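You operate a simulated robot arm through the tools that you are given. There is no shell and no other tool.

You run a simulated robot arm. Do the job below in one go: nothing can be reset, and whatever is moved stays where it is left.

JOB
Switch the air from the black branch to the blue, at 4 bar.
Fine: shut the black valve and bleed it to zero, open the blue valve, set the line gauge by the regulator; the other branch valves stay shut.

It is judged by the outcome, as a careful person would: the job done as asked, and still so three seconds after it is handed in. It fails if anything else is knocked over, pushed out of place, dropped, spilled or broken.

ROBOT AND FRAMES
A 6-joint arm with a two-finger gripper, fixed in place. Base frame: the origin is at the foot of the arm, x ahead of it, y to its left, z up; the work surface is at about z = 720. Lengths are in mm, angles in degrees, forces in N, time in s.
With the tool pointing down near the work surface it reaches from about 360 to 680 mm from the base axis. Its first joint turns from -66.0 to 66.0 degrees. Payload 2.45 kg.
Tool frame: the origin (TCP) lies between the finger pads and is the grasp point; the fingertips stand 30 mm ahead of it; z points along the fingers, y is the line along which they close. Largest opening 106 mm; the body of the gripper starts 79 mm behind the TCP.
Orientation is that of the tool frame in the base frame, as [roll, pitch, yaw] about the fixed x, y, z axes, in that order (R = Rz(yaw) Ry(pitch) Rx(roll)). With the fingers straight down and closing along the base's y, the tool's x points along the base's -x, its y along +y and its z along -z.

CONTROLS
- The arm moves only by the tool move_arm. Its arguments are lists of equal length, an entry for each row: "offset": the shift along the tool's x, y, z in mm, a list of three; "turn": the turn, a rotation vector about the tool's x, y, z in rad, a list of three; "grip": the finger opening in mm, from 0 to 106. In form: {"offset": [[x, y, z], ...], "turn": [[wx, wy, wz], ...], "grip": [grip, ...]}. A call has 1 to 20 rows; each row shifts and turns the commanded pose from where the row before left it, along the tool's axes as they then stand. Each row takes 0.2 s and may step no farther than 50 mm and 8.6 degrees from the row before; otherwise, or with a gripper value out of range, the whole call is refused. A pose out of reach is approached as far as the arm can. The call stops where the force on the tool passes 90 N (or 10 N more than at its start, if that is more) or the arm is blocked; 0.2 s more then pass. Each finger travels about 153 mm/s and halts on what it meets, pressing with about 35 N; the grip force reading is that of the motor and also rises with nothing between the fingers. The clock runs only during rows and for 0.2 s after the last one: add rows that do not move to give the fingers time. The reply holds the time, the measured pose of the TCP, the force on the tool along the base axes, the opening and the grip force, in the units named above and with some noise, with the torque about the TCP (base axes, N m) and any sound that the robot's microphone picked up.
- Cameras (640 x 400 px; columns grow to the right, rows downward): "scene" is fixed at [72.3, 427.6, 1411.9]; the picture's right is [-0.58, -0.81, 0.00], its down [-0.41, 0.29, -0.86] and it looks along [0.70, -0.50, -0.50] (base axes); focal length 214 px, centre (320, 200). "wrist" rides on the gripper at [76, -2, -106] in the tool frame; the picture's right is [0.02, 1.00, 0.00], its down [-0.78, 0.02, -0.62] and it looks along [-0.62, 0.01, 0.78] (tool axes); focal length 247 px, centre (320, 200). There is no depth. A picture from a camera that has moved, and an enlarged one, comes with that camera's place and axes in the base frame and with its lens.
- grab_frame(camera): a new picture of that camera. The clock stands still meanwhile.
- zoom(camera, box): a new picture of the part [left, top, right, bottom] of that camera's present view, enlarged. The clock stands still meanwhile.
- sign_off(): hands the job in; it is judged then, once.

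Nothing tells you positions but the pictures and the camera data. Unless the task says otherwise, let go and move clear before handing in.

The tools are called after "Request:" as name(argument=value, ...) on one line, values as JSON. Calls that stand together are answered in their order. move_arm: Moves the arm, as the interface text tells. Its arguments: {"type":"object","properties":{"offset":{"type":"array","items":{"type":"array","items":{"type":"number"}}},"turn":{"type":"array","items":{"type":"array","items":{"type":"number"}}},"grip":{"type":"array","items":{"type":"number"}}},"required":["offset","turn","grip"]} The other tools are called the same way: grab_frame (camera) takes a picture; zoom (camera, box) takes an enlarged picture of a part of a camera's view; sign_off () hands the job in.

At the start:

```text
time: 0.0
eef_pos: [264.5, 58.1, 1357.7]
tool_rot: [179.9, 0.1, -180.0]
ft_force: [-0.3, -0.1, 0.4]
moment: [-0.01, -0.03, -0.02]
gripper_width: 106.0
gripper_force: 0.0
```

scene: 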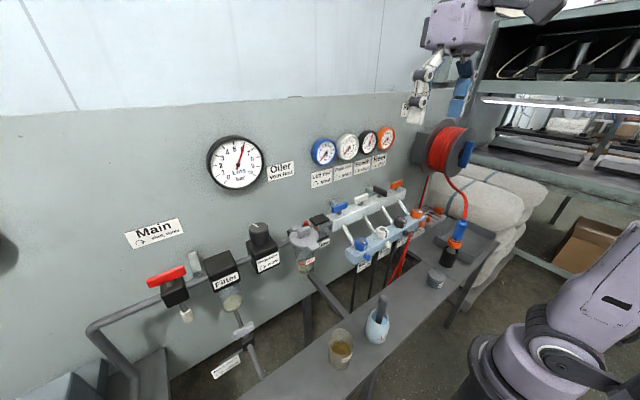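
wrist: 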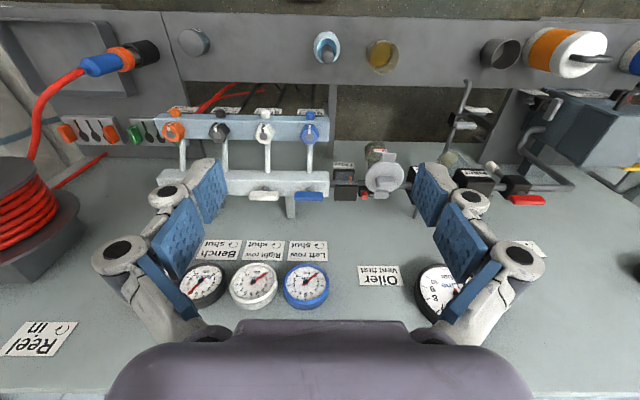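

I see a pneumatic panel with a main valve, filter, regulator, oiler and a four-branch manifold (blue, white, black, orange), each branch with its own gauge. I'll look closer before moving anything.

Request:
zoom(camera="scene", box=[300, 120, 460, 220])

Request:
zoom(camera="scene", box=[320, 170, 480, 270])

Request:
zoom(camera="scene", box=[190, 120, 350, 220])

Request:
zoom(camera="scene", box=[190, 200, 350, 300])

Request:
zoom(camera="wrist", box=[120, 90, 360, 240])

Request:
zoom(camera="wrist", box=[320, 130, 560, 280])

```text
4.00 times, centred on (380, 170) of scene
camera zoom: at [72.3, 427.6, 1411.9], right [-0.58, -0.81, 0.0], down [-0.41, 0.29, -0.86], along [0.7, -0.5, -0.5], focal length 858 px, centre (80, 320)
```

zoom: 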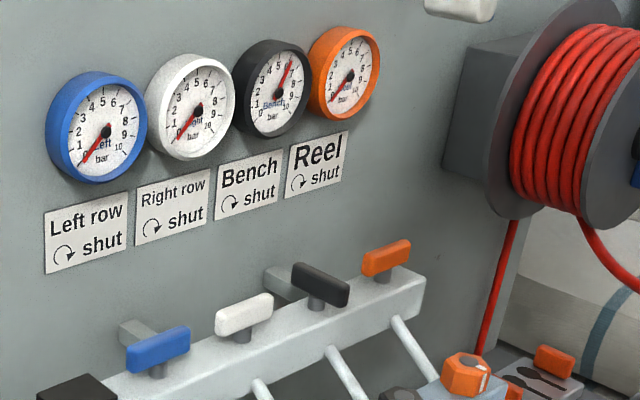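

```text
4.00 times, centred on (400, 220) of scene
camera zoom: at [72.3, 427.6, 1411.9], right [-0.58, -0.81, 0.0], down [-0.41, 0.29, -0.86], along [0.7, -0.5, -0.5], focal length 858 px, centre (0, 120)
```

zoom: 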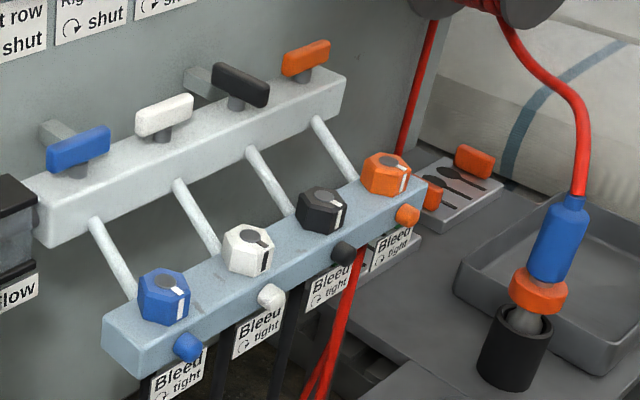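

```text
4.00 times, centred on (270, 170) of scene
camera zoom: at [72.3, 427.6, 1411.9], right [-0.58, -0.81, 0.0], down [-0.41, 0.29, -0.86], along [0.7, -0.5, -0.5], focal length 858 px, centre (520, 320)
```

zoom: 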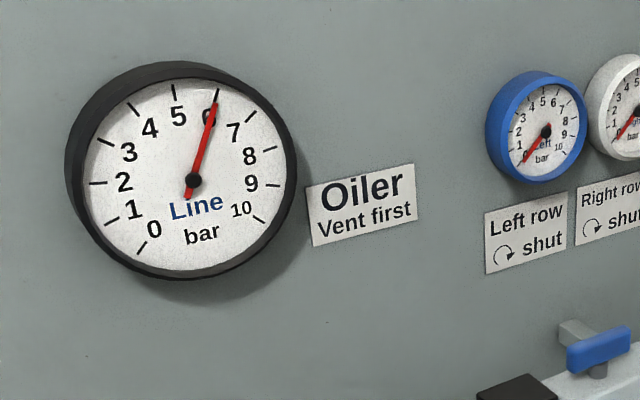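

```text
4.00 times, centred on (270, 250) of scene
camera zoom: at [72.3, 427.6, 1411.9], right [-0.58, -0.81, 0.0], down [-0.41, 0.29, -0.86], along [0.7, -0.5, -0.5], focal length 858 px, centre (520, 0)
```

zoom: 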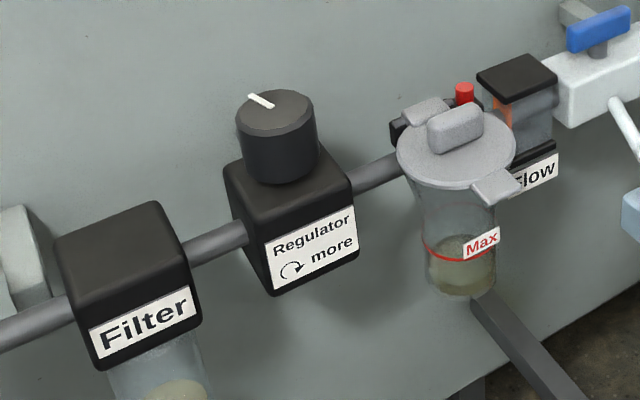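

```text
2.67 times, centred on (240, 165) of wrist
camera zoom: at [189.0, 56.8, 1464.4], right [-0.02, 1.0, 0.0], down [0.78, 0.02, 0.62], along [0.62, 0.01, -0.78], focal length 659 px, centre (533, 293)
```

zoom: 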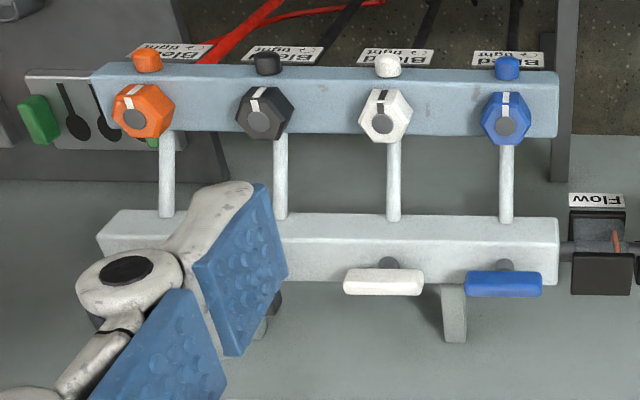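

```text
2.67 times, centred on (440, 205) of wrist
camera zoom: at [189.0, 56.8, 1464.4], right [-0.02, 1.0, 0.0], down [0.78, 0.02, 0.62], along [0.62, 0.01, -0.78], focal length 659 px, centre (0, 187)
```

zoom: 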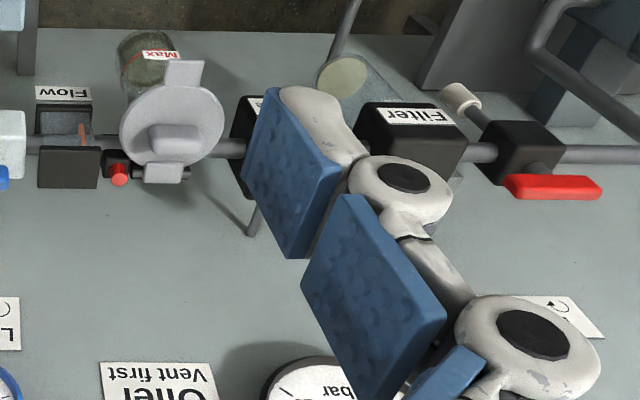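

The T-handles on the upper bar look like the branch valves. Black lies across the bar (open), and the others lie along it (shut). By triangulation the blue T-handle is near (508, 39, 1050) and black should be near y = -151. I'll move the wrist camera over the black group for a closer look.

Request:
move_arm(offset=[[-10, -41, 18], [-10, -41, 18], [-10, -41, 18], [-10, -41, 18], [-10, -41, 18], [0, 0, 0]], turn=[[0, 0, 0], [0, 0, 0], [0, 0, 0], [0, 0, 0], [0, 0, 0], [0, 0, 0]], grip=[106, 106, 106, 106, 106, 106])

Request:
grab_frame(camera="wrist")

Request:
grab_frame(camera="scene")

```text
time: 1.4
eef_pos: [313.8, -147.7, 1266.8]
tool_rot: [-180.0, 0.0, -180.0]
ft_force: [-0.2, -0.3, -0.2]
moment: [0.01, 0.01, 0.01]
gripper_width: 106.0
gripper_force: 0.0
```

```text
taken
camera wrist: at [238.7, -149.1, 1373.9], right [-0.02, 1.0, 0.0], down [0.78, 0.02, 0.62], along [0.62, 0.01, -0.78], focal length 247 px, centre (320, 200)
```

wrist: 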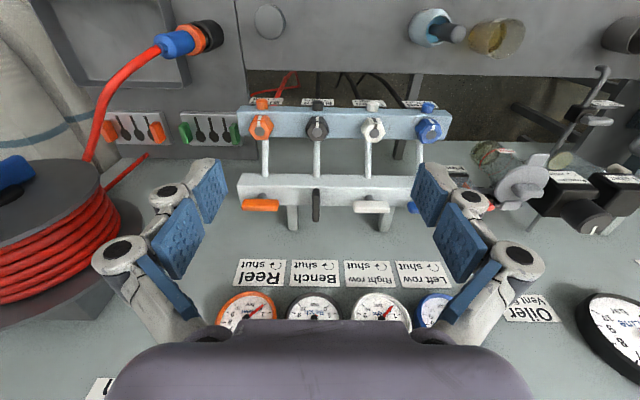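

```text
taken
```

scene: 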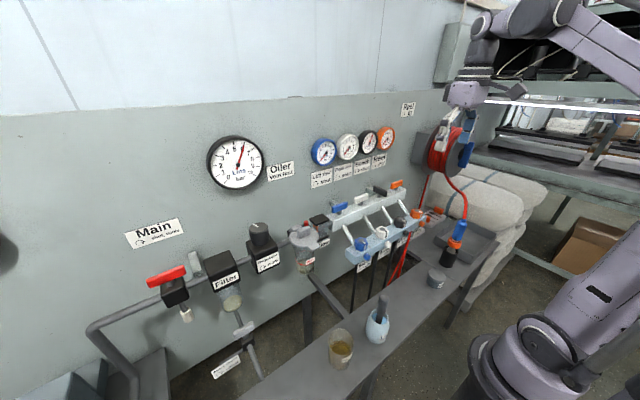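

Request:
zoom(camera="wrist", box=[230, 90, 460, 234])

Request:
zoom(camera="wrist", box=[280, 90, 376, 150])

Request:
zoom(camera="wrist", box=[270, 160, 366, 220])

Request:
zoom(camera="wrist", box=[470, 120, 640, 240])

```text
2.78 times, centred on (345, 162) of wrist
camera zoom: at [238.7, -149.1, 1373.9], right [-0.02, 1.0, 0.0], down [0.78, 0.02, 0.62], along [0.62, 0.01, -0.78], focal length 686 px, centre (251, 306)
```

zoom: 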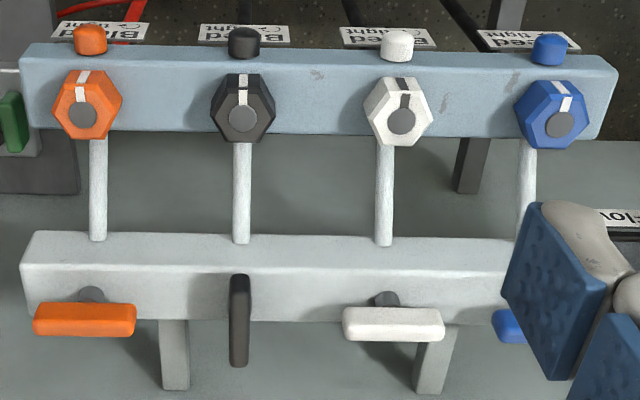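

```text
6.67 times, centred on (328, 120) of wrist
camera zoom: at [238.7, -149.1, 1373.9], right [-0.02, 1.0, 0.0], down [0.78, 0.02, 0.62], along [0.62, 0.01, -0.78], focal length 1646 px, centre (267, 733)
```

zoom: 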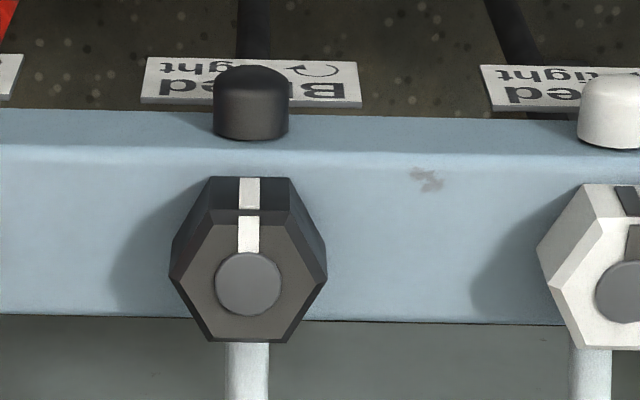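

```text
6.67 times, centred on (318, 190) of wrist
camera zoom: at [238.7, -149.1, 1373.9], right [-0.02, 1.0, 0.0], down [0.78, 0.02, 0.62], along [0.62, 0.01, -0.78], focal length 1646 px, centre (333, 267)
```

zoom: 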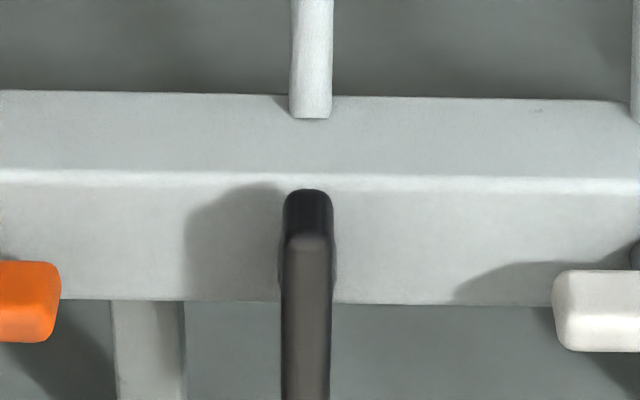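

```text
3.33 times, centred on (555, 180) of wrist
camera zoom: at [238.7, -149.1, 1373.9], right [-0.02, 1.0, 0.0], down [0.78, 0.02, 0.62], along [0.62, 0.01, -0.78], focal length 823 px, centre (-463, 267)
```

zoom: 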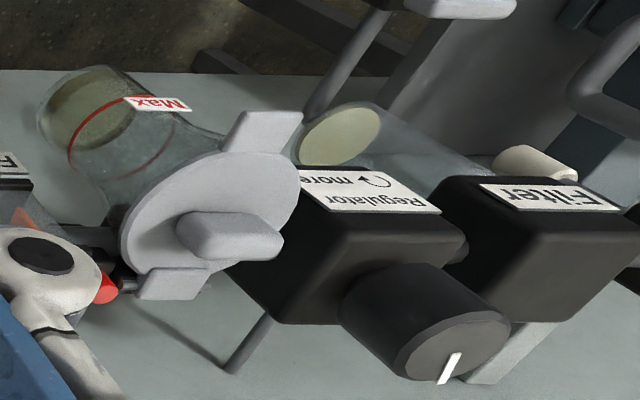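

The black T-handle runs along x at about (506, -152), roughly 62 × 13 mm, and the upper bar's top is near z 1030. I'll take a nearer look at the black knob and bleed group, then check the gauges.

Request:
move_arm(offset=[[-10, -1, 40], [-8, -1, 40], [-8, 0, 40], [0, 0, 0]], turn=[[0, 0, 0], [0, 0, 0], [0, 0, 0], [0, 0, 0]], grip=[106, 106, 106, 106])

Request:
grab_frame(camera="wrist")

Request:
zoom(camera="scene", box=[300, 120, 460, 220])

```text
time: 2.4
eef_pos: [341.6, -149.0, 1146.3]
tool_rot: [180.0, 0.0, -180.0]
ft_force: [0.2, -0.2, 0.8]
moment: [0.0, -0.05, 0.01]
gripper_width: 106.2
gripper_force: 0.1
```

```text
taken
camera wrist: at [265.7, -150.4, 1254.0], right [-0.02, 1.0, 0.0], down [0.78, 0.02, 0.62], along [0.62, 0.01, -0.78], focal length 247 px, centre (320, 200)
```

wrist: 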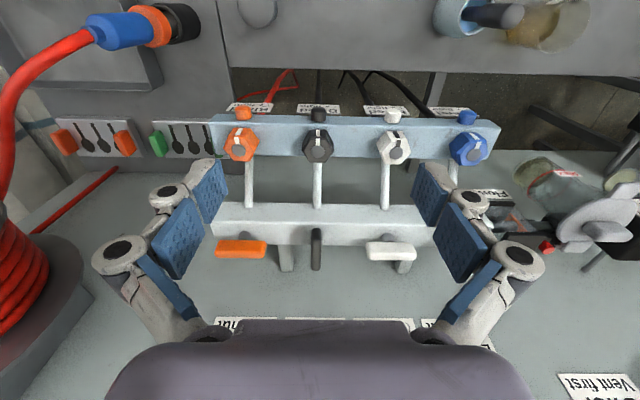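

```text
4.00 times, centred on (380, 170) of scene
camera zoom: at [72.3, 427.6, 1411.9], right [-0.58, -0.81, 0.0], down [-0.41, 0.29, -0.86], along [0.7, -0.5, -0.5], focal length 858 px, centre (80, 320)
```

zoom: 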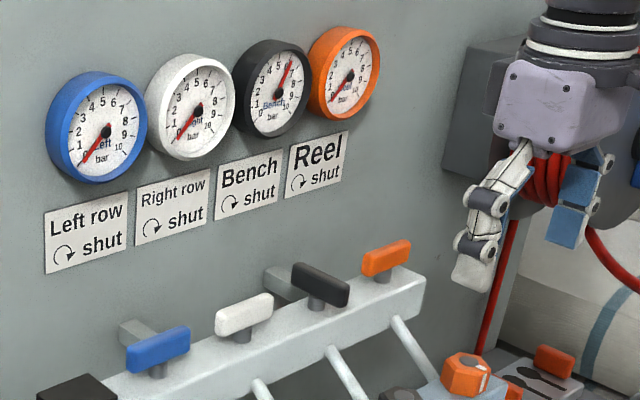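

Request:
zoom(camera="wrist", box=[260, 90, 380, 165])

Request:
zoom(camera="wrist", box=[220, 195, 420, 320])

```text
5.33 times, centred on (320, 128) of wrist
camera zoom: at [265.7, -150.4, 1254.0], right [-0.02, 1.0, 0.0], down [0.78, 0.02, 0.62], along [0.62, 0.01, -0.78], focal length 1317 px, centre (320, 587)
```

zoom: 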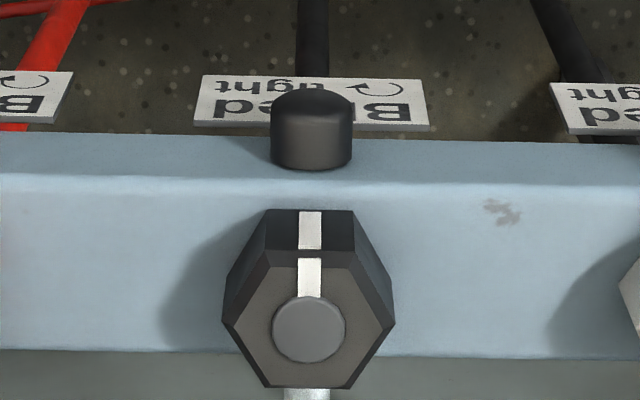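

```text
3.20 times, centred on (320, 258) of wrist
camera zoom: at [265.7, -150.4, 1254.0], right [-0.02, 1.0, 0.0], down [0.78, 0.02, 0.62], along [0.62, 0.01, -0.78], focal length 790 px, centre (320, 16)
```

zoom: 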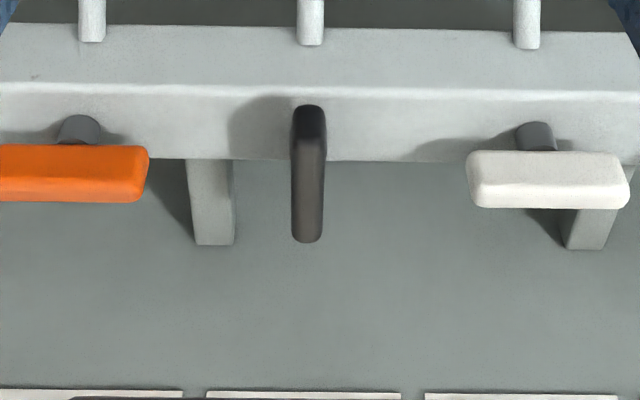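

The handle centre is around (511, -150), its top near z 1056, and the bar top near z 1021. I'll move over it with the fingers partly closed and check alignment before descending.

Request:
move_arm(offset=[[-42.5, 0, 0], [-42.5, 0, 0], [-42.5, 0, 0], [-42.5, -1.5, 0], [0, 0, 20], [0, 0, 20], [0, 0, 0]], turn=[[0, 0, 0], [0, 0, 0], [0, 0, 0], [0, 0, 0], [0, 0, 0], [0, 0, 0], [0, 0, 0]], grip=[90, 70, 50, 50, 50, 50, 50])

Request:
grab_frame(camera="wrist")

Request:
grab_frame(camera="scene")

```text
time: 4.0
eef_pos: [510.7, -148.9, 1106.3]
tool_rot: [-180.0, 0.0, -180.0]
ft_force: [-0.3, 0.0, -0.1]
moment: [0.0, 0.03, -0.01]
gripper_width: 49.8
gripper_force: 0.1
```

```text
taken
camera wrist: at [434.7, -151.0, 1213.5], right [-0.02, 1.0, 0.0], down [0.78, 0.02, 0.62], along [0.62, 0.01, -0.78], focal length 247 px, centre (320, 200)
```

wrist: 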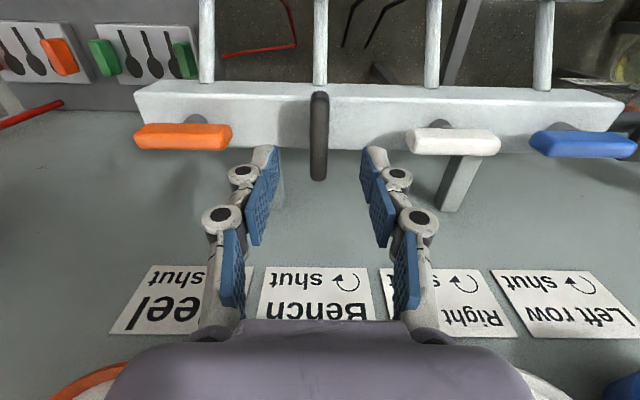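

```text
taken
```

scene: 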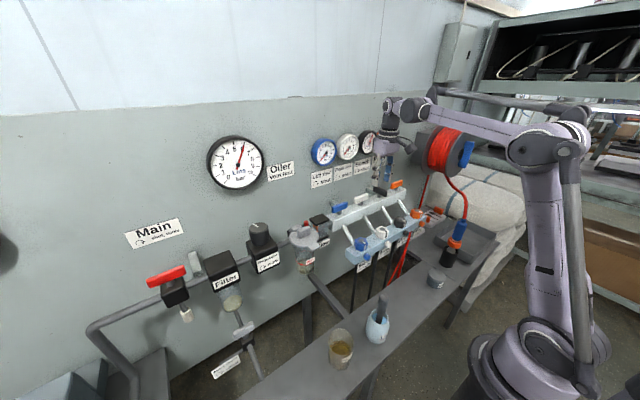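

The handle sits centred between the fingers. I'll descend so the tips straddle it just above the bar, then close.

Request:
move_arm(offset=[[0, -0.7, 20], [0, 0, 14], [0, 0, 10], [0, 0, 0]], turn=[[0, 0, 0], [0, 0, 0], [0, 0, 0], [0, 0, 0]], grip=[50, 50, 50, 50])

Request:
zoom(camera="scene", box=[340, 140, 460, 215])

Request:
zoom(camera="wrist", box=[200, 60, 440, 210])

```text
time: 5.0
eef_pos: [510.8, -150.1, 1061.9]
tool_rot: [180.0, 0.0, 179.9]
ft_force: [0.0, 0.5, 0.2]
moment: [0.0, -0.01, 0.0]
gripper_width: 49.8
gripper_force: 0.0
```

```text
5.33 times, centred on (400, 178) of scene
camera zoom: at [72.3, 427.6, 1411.9], right [-0.58, -0.81, 0.0], down [-0.41, 0.29, -0.86], along [0.7, -0.5, -0.5], focal length 1144 px, centre (-107, 320)
```

zoom: 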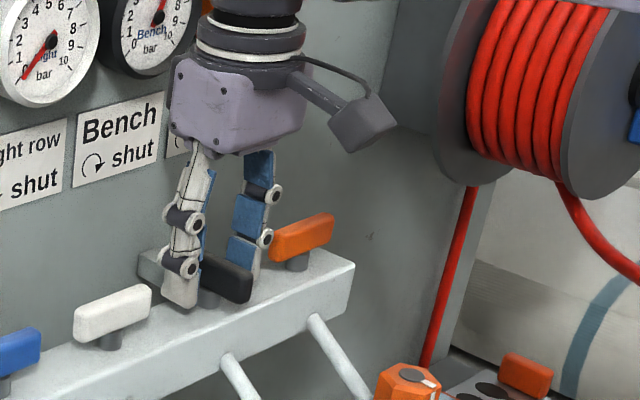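

```text
2.67 times, centred on (320, 135) of wrist
camera zoom: at [434.5, -151.9, 1169.6], right [-0.02, 1.0, 0.0], down [0.78, 0.02, 0.62], along [0.62, 0.01, -0.78], focal length 659 px, centre (320, 373)
```

zoom: 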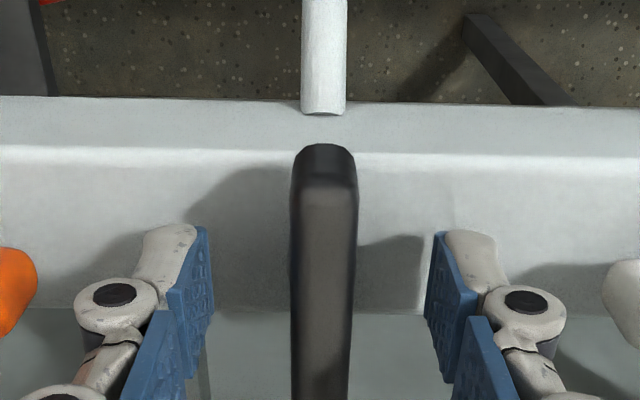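

Request:
move_arm(offset=[[0, 0, 0], [0, 0, 0], [0, 0, 0]], turn=[[0, 0, 0], [0, 0, 0], [0, 0, 0]], grip=[25, 8, 8])

Request:
zoom(camera="wrist", box=[200, 60, 440, 210])

```text
time: 5.8
eef_pos: [509.7, -149.4, 1062.8]
tool_rot: [-179.9, 0.0, -180.0]
ft_force: [0.4, 1.7, -0.2]
moment: [0.04, 0.05, 0.01]
gripper_width: 12.6
gripper_force: 39.4
```

```text
2.67 times, centred on (320, 135) of wrist
camera zoom: at [434.5, -151.7, 1169.7], right [-0.02, 1.0, 0.0], down [0.78, 0.02, 0.62], along [0.62, 0.01, -0.78], focal length 659 px, centre (320, 373)
```

zoom: 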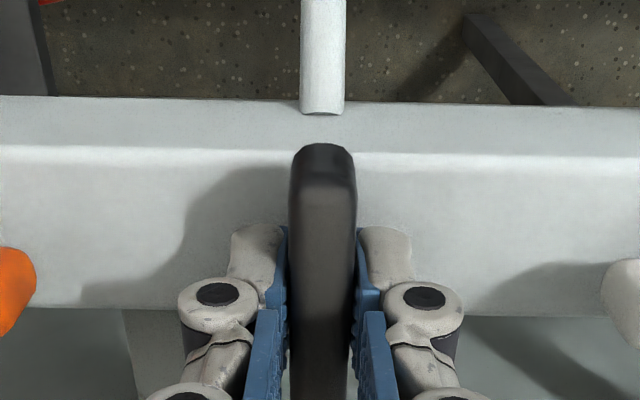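

Gripped at 12.6 mm. I'll turn clockwise as seen from above (+ about tool z), a little at first to check.

Request:
move_arm(offset=[[0, 0, 0], [0, 0, 0], [0, 0, 0]], turn=[[0, 0, 0.13], [0, 0, 0.13], [0, 0, 0]], grip=[8, 8, 8])

Request:
zoom(camera="scene", box=[340, 140, 460, 215])

```text
time: 6.6
eef_pos: [510.3, -150.4, 1062.5]
tool_rot: [-179.9, 0.0, 164.9]
ft_force: [-7.8, 6.0, -15.5]
moment: [-0.09, -0.63, 0.01]
gripper_width: 12.8
gripper_force: 39.6
```

```text
5.33 times, centred on (400, 178) of scene
camera zoom: at [72.3, 427.7, 1411.9], right [-0.58, -0.81, 0.0], down [-0.41, 0.29, -0.86], along [0.7, -0.5, -0.5], focal length 1144 px, centre (-107, 320)
```

zoom: 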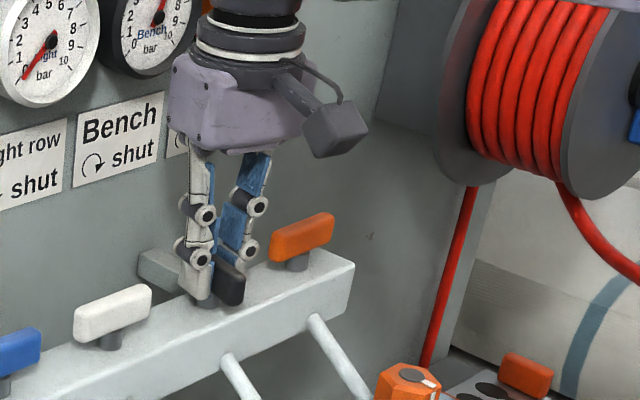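

Request:
move_arm(offset=[[0, 0, 0], [0, 0, 0], [0, 0, 0], [0, 0, 0], [0, 0, 0], [0, 0, 0]], turn=[[0, 0, 0.14], [0, 0, 0.14], [0, 0, 0.14], [0, 0, 0.14], [0, 0, 0.14], [0, 0, 0]], grip=[8, 8, 8, 8, 8, 8])

Request:
zoom(camera="scene", box=[340, 140, 460, 215])

```text
time: 8.0
eef_pos: [510.7, -150.2, 1063.5]
tool_rot: [-179.9, -0.2, 124.8]
ft_force: [-13.3, 7.0, -30.0]
moment: [-0.07, 0.16, -0.02]
gripper_width: 12.8
gripper_force: 40.0
```

```text
5.33 times, centred on (400, 178) of scene
camera zoom: at [72.4, 427.7, 1411.9], right [-0.58, -0.81, 0.0], down [-0.41, 0.29, -0.86], along [0.7, -0.5, -0.5], focal length 1144 px, centre (-107, 320)
```

zoom: 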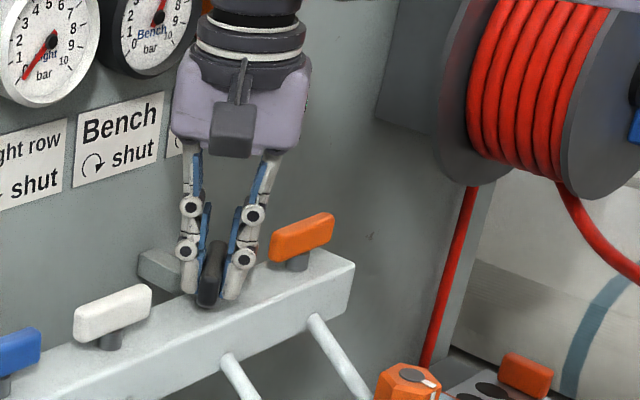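

Request:
move_arm(offset=[[0, 0, 0], [0, 0, 0], [0, 0, 0], [0, 0, 0], [0, 0, 0], [0, 0, 0]], turn=[[0, 0, 0.13], [0, 0, 0.13], [0, 0, 0.13], [0, 0, 0.13], [0, 0, 0.09], [0, 0, 0]], grip=[8, 8, 8, 8, 8, 8])

Request:
zoom(camera="scene", box=[340, 140, 460, 215])

Request:
zoom(camera="scene", box=[300, 120, 460, 220])

```text
time: 9.4
eef_pos: [509.2, -149.3, 1063.1]
tool_rot: [-179.9, -0.2, 90.0]
ft_force: [-12.0, 5.4, -30.1]
moment: [0.63, 0.3, 0.03]
gripper_width: 12.8
gripper_force: 39.3
```

```text
5.33 times, centred on (400, 178) of scene
camera zoom: at [72.5, 427.6, 1411.9], right [-0.58, -0.81, 0.0], down [-0.41, 0.29, -0.86], along [0.7, -0.5, -0.5], focal length 1144 px, centre (-107, 320)
```

zoom: 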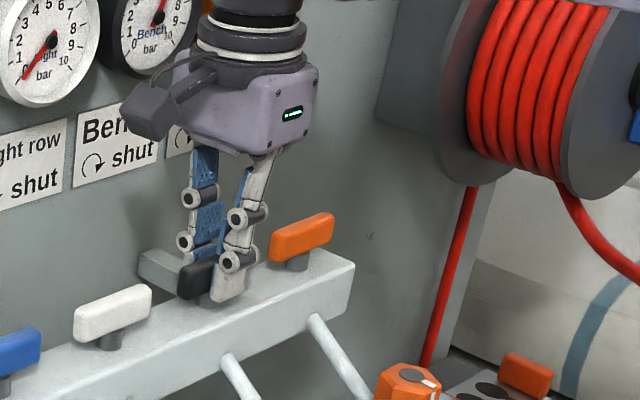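

```text
4.00 times, centred on (380, 170) of scene
camera zoom: at [72.5, 427.6, 1411.9], right [-0.58, -0.81, 0.0], down [-0.41, 0.29, -0.86], along [0.7, -0.5, -0.5], focal length 858 px, centre (80, 320)
```

zoom: 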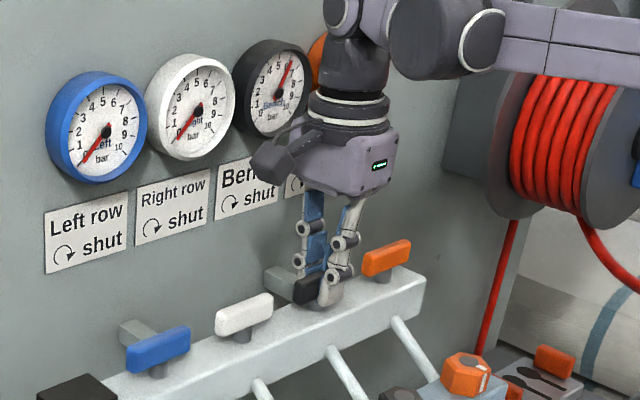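

The handle is now at about 90°. I'll nudge it a few degrees further to feel for the stop.

Request:
move_arm(offset=[[0, 0, 0], [0, 0, 0]], turn=[[0, 0, 0.04], [0, 0, 0]], grip=[8, 8])

Request:
zoom(camera="wrist", box=[200, 60, 440, 210])

```text
time: 10.0
eef_pos: [510.2, -149.9, 1062.2]
tool_rot: [-179.8, 0.0, 87.7]
ft_force: [-13.6, 3.8, -28.2]
moment: [-0.28, 0.36, 0.9]
gripper_width: 12.7
gripper_force: 39.3
```

```text
2.67 times, centred on (320, 135) of wrist
camera zoom: at [512.2, -74.1, 1170.1], right [1.0, -0.02, 0.0], down [-0.01, -0.78, 0.62], along [-0.01, -0.62, -0.78], focal length 659 px, centre (320, 373)
```

zoom: 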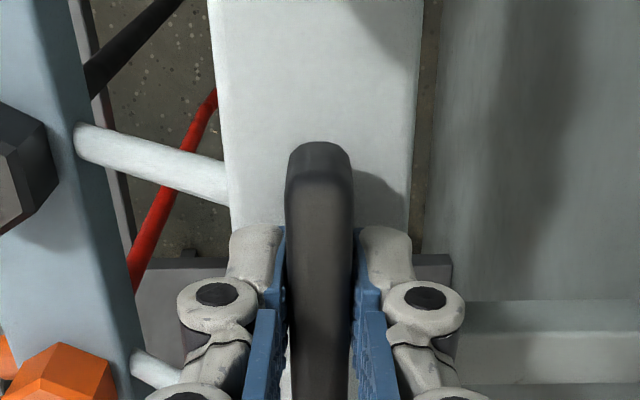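

There's a stop at 90° (0.9 N m), so the black valve is shut. I'll relax the twist, let go and rise.

Request:
move_arm(offset=[[0, 0, 0], [0, 0, 0], [0, 0, 0], [0, 0, -30], [0, 0, -40], [0, 0, -40], [0, 0, 0]], turn=[[0, 0, -0.04], [0, 0, 0], [0, 0, 0], [0, 0, 0], [0, 0, 0], [0, 0, 0], [0, 0, 0]], grip=[8, 40, 50, 50, 50, 50, 50])

Request:
zoom(camera="scene", box=[300, 120, 460, 220])

Request:
grab_frame(camera="wrist")

```text
time: 11.6
eef_pos: [509.5, -149.8, 1173.6]
tool_rot: [180.0, 0.0, 90.0]
ft_force: [1.1, -0.5, -0.5]
moment: [0.01, 0.0, 0.02]
gripper_width: 50.2
gripper_force: 0.2
```

```text
4.00 times, centred on (380, 170) of scene
camera zoom: at [72.3, 427.6, 1411.9], right [-0.58, -0.81, 0.0], down [-0.41, 0.29, -0.86], along [0.7, -0.5, -0.5], focal length 858 px, centre (80, 320)
```

zoom: 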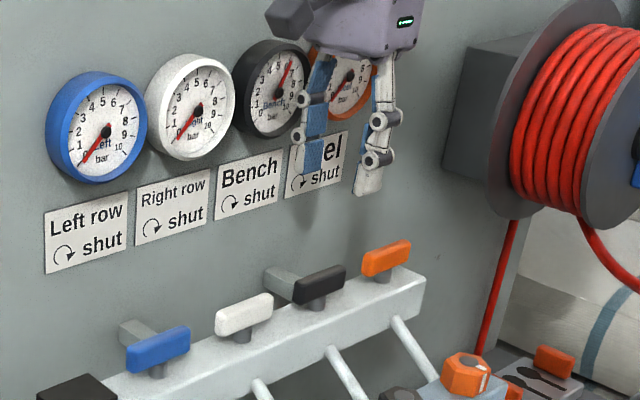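

```text
taken
camera wrist: at [509.7, -74.2, 1280.7], right [1.0, 0.02, 0.0], down [0.02, -0.78, 0.62], along [0.01, -0.62, -0.78], focal length 247 px, centre (320, 200)
```

wrist: 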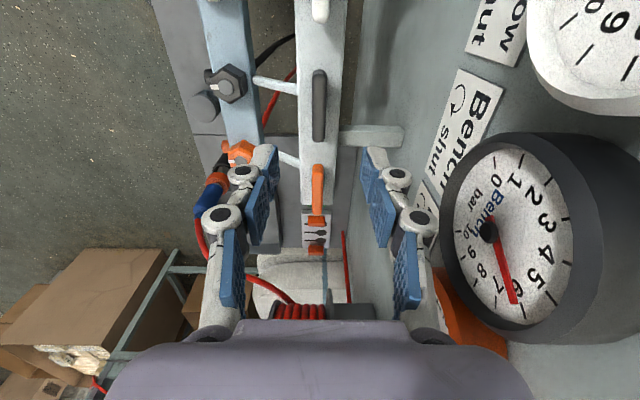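

Black is now aligned with the bar, and its gauge still holds about 6 bar. Next I'll study the hex knob and the round front knob to find which one is the bleed.

Request:
zoom(camera="wrist", box=[160, 30, 320, 130])

Request:
move_arm(offset=[[0, -40, 0], [0, -40, 0], [0, -20, 0], [0, 0, 0]], turn=[[0, 0, 0], [0, 0, 0], [0, 0, 0], [0, 0, 0]], grip=[50, 50, 50, 50])

Request:
grab_frame(camera="wrist")

```text
4.00 times, centred on (240, 80) of wrist
camera zoom: at [509.7, -74.2, 1280.7], right [1.0, 0.02, 0.0], down [0.02, -0.78, 0.62], along [0.01, -0.62, -0.78], focal length 988 px, centre (640, 680)
```

zoom: 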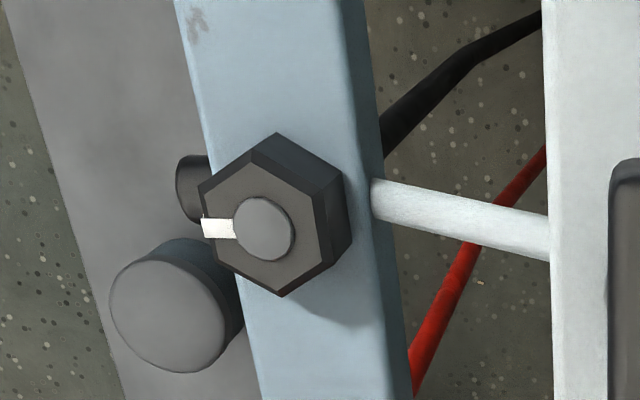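

```text
time: 12.6
eef_pos: [410.4, -151.2, 1173.9]
tool_rot: [-179.9, 0.0, 90.0]
ft_force: [0.3, -0.7, -0.4]
moment: [0.01, 0.04, -0.04]
gripper_width: 49.7
gripper_force: 0.0
```

```text
taken
camera wrist: at [409.2, -74.4, 1280.5], right [1.0, 0.02, 0.0], down [0.02, -0.78, 0.62], along [0.01, -0.62, -0.78], focal length 247 px, centre (320, 200)
```

wrist: 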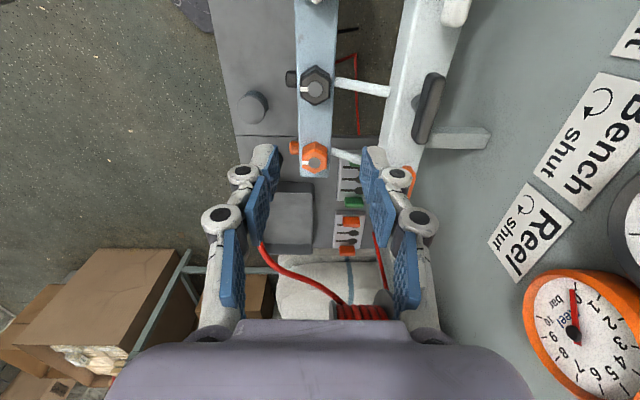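

The hex knob is a vertical knob at about (407, -150) on the lower bar (top z ≈ 981, bar top ≈ 945), with flats facing front and back. Its white mark suggests it is the bleed knob and the domed cap is its outlet. I'll move above it, aligned to the flats, and check before gripping.

Request:
move_arm(offset=[[0.7, -3, 40], [0, 0, 40], [0, 0, 40], [0, 0, 20], [0, 0, 0]], turn=[[0, 0, 0], [0, 0, 0], [0, 0, 0], [0, 0, 0], [0, 0, 0]], grip=[50, 50, 50, 50, 50])

Request:
grab_frame(camera="wrist")

Request:
zoom(camera="scene", box=[340, 160, 460, 235])

```text
time: 13.8
eef_pos: [408.3, -150.5, 1032.7]
tool_rot: [-180.0, 0.0, 90.0]
ft_force: [-0.7, 0.0, -0.5]
moment: [0.02, 0.03, 0.01]
gripper_width: 49.9
gripper_force: 0.1
```

```text
taken
camera wrist: at [406.6, -73.9, 1139.5], right [1.0, 0.02, 0.0], down [0.02, -0.78, 0.62], along [0.01, -0.62, -0.78], focal length 247 px, centre (320, 200)
```

wrist: 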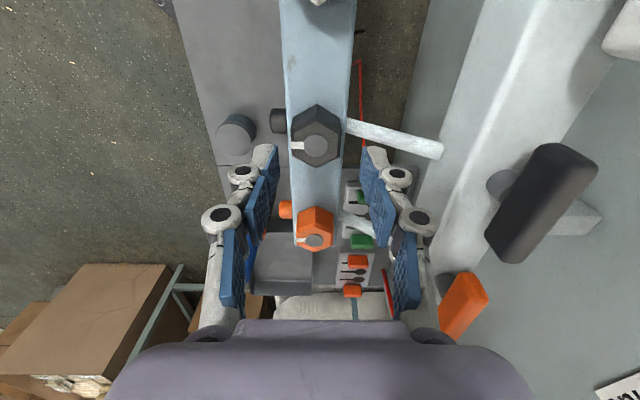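

```text
5.33 times, centred on (400, 198) of scene
camera zoom: at [72.3, 427.6, 1411.9], right [-0.58, -0.81, 0.0], down [-0.41, 0.29, -0.86], along [0.7, -0.5, -0.5], focal length 1144 px, centre (-107, 213)
```

zoom: 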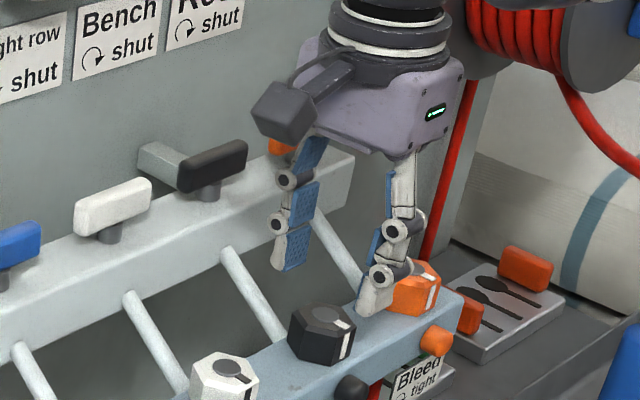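

Request:
move_arm(offset=[[-1, -2.5, 15], [0, 0, 10], [0, 0, 0]], turn=[[0, 0, 0], [0, 0, 0], [0, 0, 0]], grip=[50, 50, 50])

Request:
zoom(camera="wrist", box=[200, 60, 440, 210])

Request:
zoom(camera="scene", box=[340, 160, 460, 235])

```text
time: 14.6
eef_pos: [406.0, -151.0, 1009.1]
tool_rot: [180.0, 0.1, 90.1]
ft_force: [0.1, 0.2, 1.2]
moment: [0.0, 0.03, -0.03]
gripper_width: 50.0
gripper_force: 0.1
```

```text
2.67 times, centred on (320, 135) of wrist
camera zoom: at [404.1, -74.7, 1115.1], right [1.0, 0.02, 0.0], down [0.02, -0.78, 0.62], along [0.01, -0.62, -0.78], focal length 659 px, centre (320, 373)
```

zoom: 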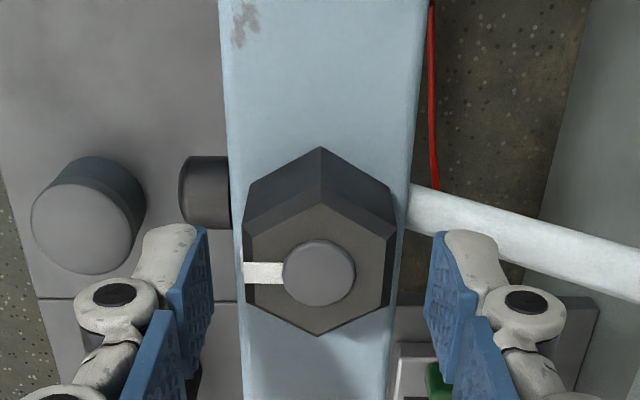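

```text
5.33 times, centred on (400, 198) of scene
camera zoom: at [72.3, 427.6, 1411.9], right [-0.58, -0.81, 0.0], down [-0.41, 0.29, -0.86], along [0.7, -0.5, -0.5], focal length 1144 px, centre (-107, 213)
```

zoom: 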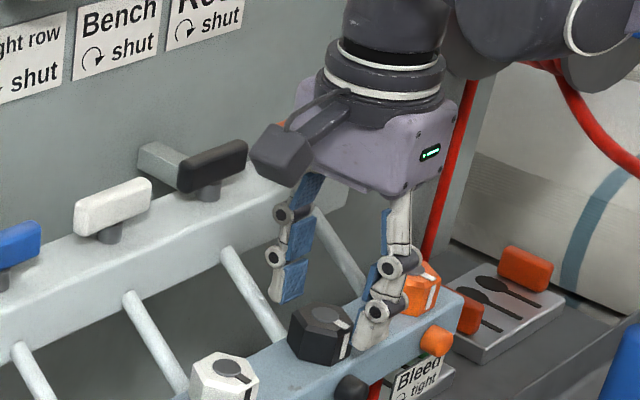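

The hex knob is centred between the fingers. I'll narrow the opening, descend so the tips stay above the outlet tube, and grip it.

Request:
move_arm(offset=[[0.7, -0.5, 0], [0, 0, 10], [0, 0, 9], [0, 0, 0]], turn=[[0, 0, 0], [0, 0, 0], [0, 0, 0], [0, 0, 0]], grip=[44, 44, 44, 44])

Request:
zoom(camera="wrist", box=[200, 60, 440, 210])

Request:
zoom(camera="scene", box=[340, 160, 460, 235])

```text
time: 15.6
eef_pos: [404.3, -150.6, 988.5]
tool_rot: [179.9, 0.0, 90.0]
ft_force: [0.0, 0.0, -0.9]
moment: [0.01, -0.01, -0.01]
gripper_width: 43.9
gripper_force: 0.0
```

```text
2.67 times, centred on (320, 135) of wrist
camera zoom: at [403.7, -74.2, 1095.9], right [1.0, 0.02, 0.0], down [0.02, -0.78, 0.62], along [0.01, -0.62, -0.78], focal length 659 px, centre (320, 373)
```

zoom: 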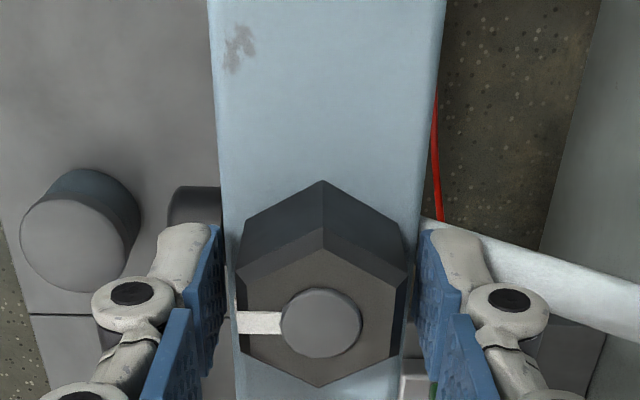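

```text
5.33 times, centred on (400, 198) of scene
camera zoom: at [72.3, 427.6, 1411.9], right [-0.58, -0.81, 0.0], down [-0.41, 0.29, -0.86], along [0.7, -0.5, -0.5], focal length 1144 px, centre (-107, 213)
```

zoom: 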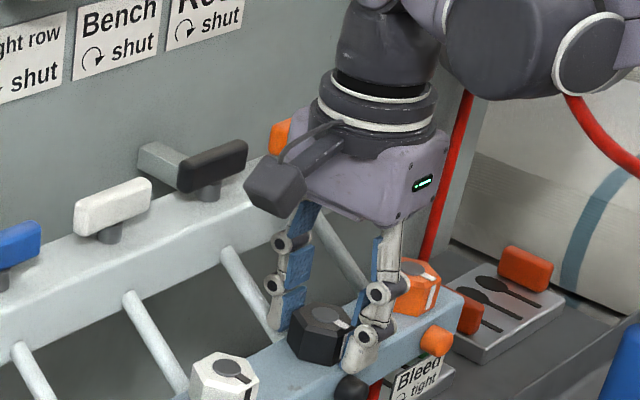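

Request:
move_arm(offset=[[-1, 0, 0], [0, 0, 0], [0, 0, 0]], turn=[[0, 0, 0], [0, 0, 0], [0, 0, 0]], grip=[35, 26, 26])

Request:
zoom(camera="wrist", box=[200, 60, 440, 210])

```text
time: 16.4
eef_pos: [404.6, -152.2, 988.1]
tool_rot: [180.0, -0.1, 90.1]
ft_force: [1.6, 3.3, -2.9]
moment: [-0.19, -0.1, -0.02]
gripper_width: 33.8
gripper_force: 45.1
```

```text
2.67 times, centred on (320, 135) of wrist
camera zoom: at [403.7, -74.7, 1096.1], right [1.0, 0.02, 0.0], down [0.02, -0.78, 0.62], along [0.01, -0.62, -0.78], focal length 659 px, centre (320, 373)
```

zoom: 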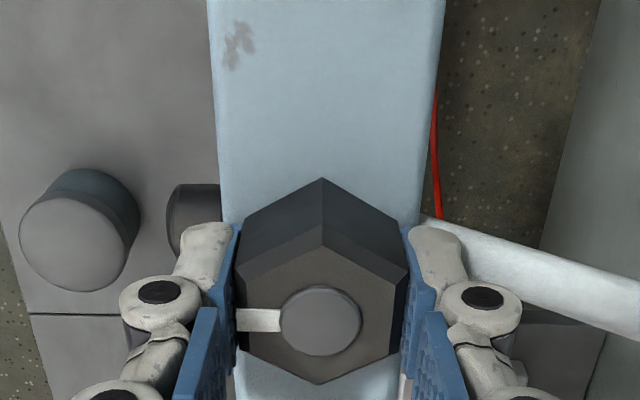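

Gripped at 33.8 mm across the flats. I'll turn counter-clockwise a little (the opposite of "tight") and watch the forces, the sound and the black gauge.

Request:
move_arm(offset=[[0, 0, 0], [0, 0, 0], [0, 0, 0]], turn=[[0, 0, -0.12], [0, 0, -0.12], [0, 0, 0]], grip=[26, 26, 26])

Request:
zoom(camera="wrist", box=[200, 60, 440, 210])

Request:
zoom(camera="scene", box=[300, 120, 460, 220])

```text
time: 17.2
eef_pos: [405.1, -152.3, 988.3]
tool_rot: [179.8, 0.0, 103.7]
ft_force: [8.5, -4.9, 2.3]
moment: [-0.11, -0.32, -1.29]
gripper_width: 37.3
gripper_force: 45.0
```

```text
2.67 times, centred on (320, 135) of wrist
camera zoom: at [386.1, -78.3, 1095.8], right [0.97, 0.26, 0.0], down [0.2, -0.76, 0.62], along [0.16, -0.6, -0.78], focal length 659 px, centre (320, 373)
```

zoom: 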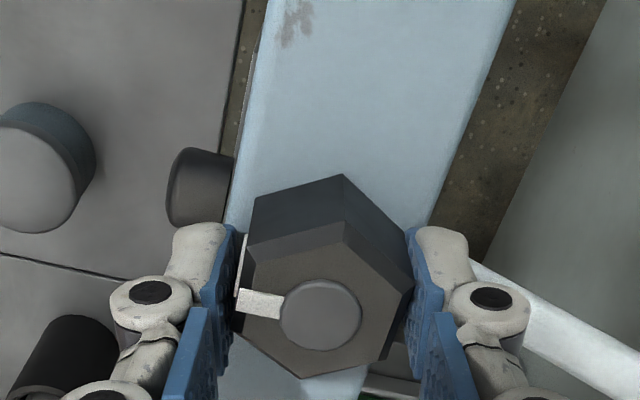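

```text
4.00 times, centred on (380, 170) of scene
camera zoom: at [72.5, 427.5, 1412.0], right [-0.58, -0.81, 0.0], down [-0.41, 0.29, -0.86], along [0.7, -0.5, -0.5], focal length 858 px, centre (80, 320)
```

zoom: 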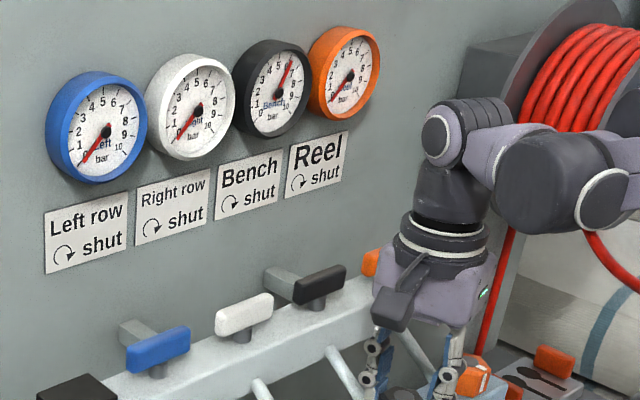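

The gripper slipped round: the opening rose to 37 mm with 1.3 N m while the knob barely moved. I'll check how far it actually turned.

Request:
zoom(camera="scene", box=[370, 200, 434, 240])

Request:
zoom(camera="wrist", box=[250, 100, 400, 210])

```text
10.00 times, centred on (402, 220) of scene
camera zoom: at [72.5, 427.5, 1412.0], right [-0.58, -0.81, 0.0], down [-0.41, 0.29, -0.86], along [0.7, -0.5, -0.5], focal length 2145 px, centre (-500, 0)
```

zoom: 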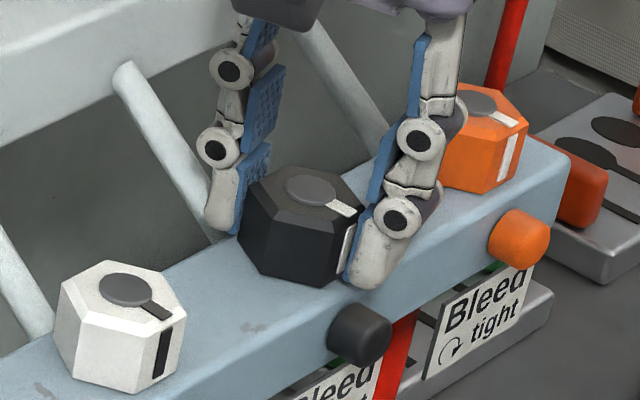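

```text
3.64 times, centred on (325, 155) of wrist
camera zoom: at [386.1, -78.3, 1095.8], right [0.97, 0.26, 0.0], down [0.2, -0.76, 0.62], along [0.16, -0.6, -0.78], focal length 898 px, centre (302, 364)
```

zoom: 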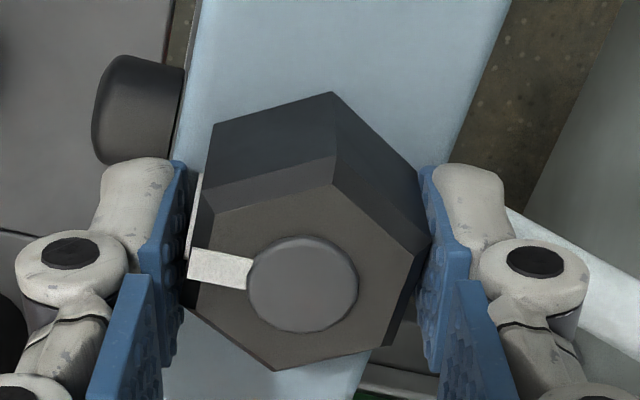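

The knob moved less than about 1° against 1.3 N m. I'll hold this twist for a couple of seconds to see whether it creeps round (a stiff, damped screw) or stays put.

Request:
move_arm(offset=[[0, 0, 0], [0, 0, 0], [0, 0, 0], [0, 0, 0], [0, 0, 0], [0, 0, 0]], turn=[[0, 0, 0], [0, 0, 0], [0, 0, 0], [0, 0, 0], [0, 0, 0], [0, 0, 0]], grip=[26, 26, 26, 26, 26, 26])

Request:
zoom(camera="scene", box=[370, 200, 434, 240])

Request:
zoom(camera="wrist", box=[250, 100, 400, 210])

```text
time: 18.6
eef_pos: [404.7, -152.9, 988.7]
tool_rot: [179.9, 0.1, 103.8]
ft_force: [10.4, -10.9, 10.0]
moment: [-0.28, -0.21, -0.99]
gripper_width: 37.2
gripper_force: 45.1
```

```text
10.00 times, centred on (402, 220) of scene
camera zoom: at [72.5, 427.4, 1412.0], right [-0.58, -0.81, 0.0], down [-0.41, 0.29, -0.86], along [0.7, -0.5, -0.5], focal length 2145 px, centre (-500, 0)
```

zoom: 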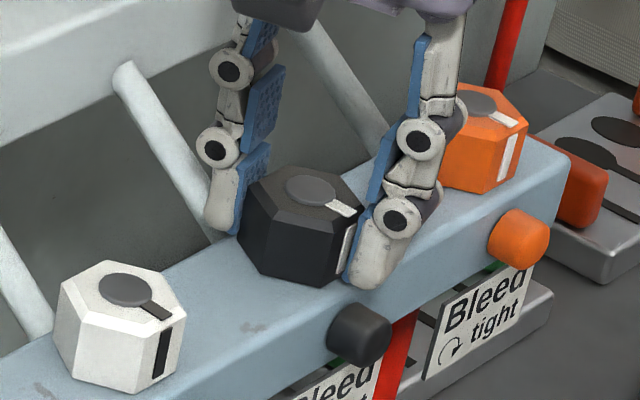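

```text
3.64 times, centred on (325, 155) of wrist
camera zoom: at [386.0, -78.3, 1095.8], right [0.97, 0.26, 0.0], down [0.2, -0.76, 0.62], along [0.16, -0.6, -0.78], focal length 898 px, centre (302, 364)
```

zoom: 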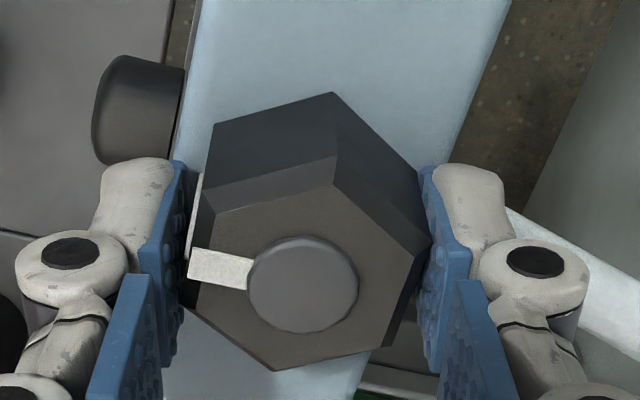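

The knob doesn't creep. I'll square up to the flats again, clamp with the full grip command and apply torque slowly, to see whether it breaks loose before the jaws slip.

Request:
move_arm(offset=[[0, 0, 0], [0, 0, 0], [0, 0, 0], [0, 0, 0], [0, 0, 3], [0, 0, 0], [0, 0, 0], [0, 0, 0]], turn=[[0, 0, 0], [0, 0, 0.12], [0, 0, 0.12], [0, 0, 0], [0, 0, 0], [0, 0, 0], [0, 0, 0], [0, 0, 0]], grip=[44, 44, 44, 44, 44, 30, 0, 0])

Request:
zoom(camera="wrist", box=[250, 100, 400, 210])

```text
time: 20.4
eef_pos: [405.0, -150.8, 986.9]
tool_rot: [-180.0, -0.1, 90.0]
ft_force: [1.4, -0.6, 8.4]
moment: [0.1, 0.08, -0.06]
gripper_width: 34.2
gripper_force: 44.9
```

```text
3.64 times, centred on (325, 155) of wrist
camera zoom: at [403.8, -75.0, 1093.6], right [1.0, 0.02, 0.0], down [0.02, -0.78, 0.62], along [0.01, -0.62, -0.78], focal length 898 px, centre (302, 364)
```

zoom: 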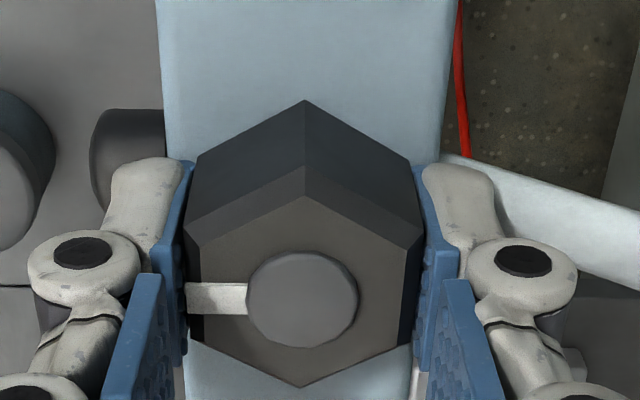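

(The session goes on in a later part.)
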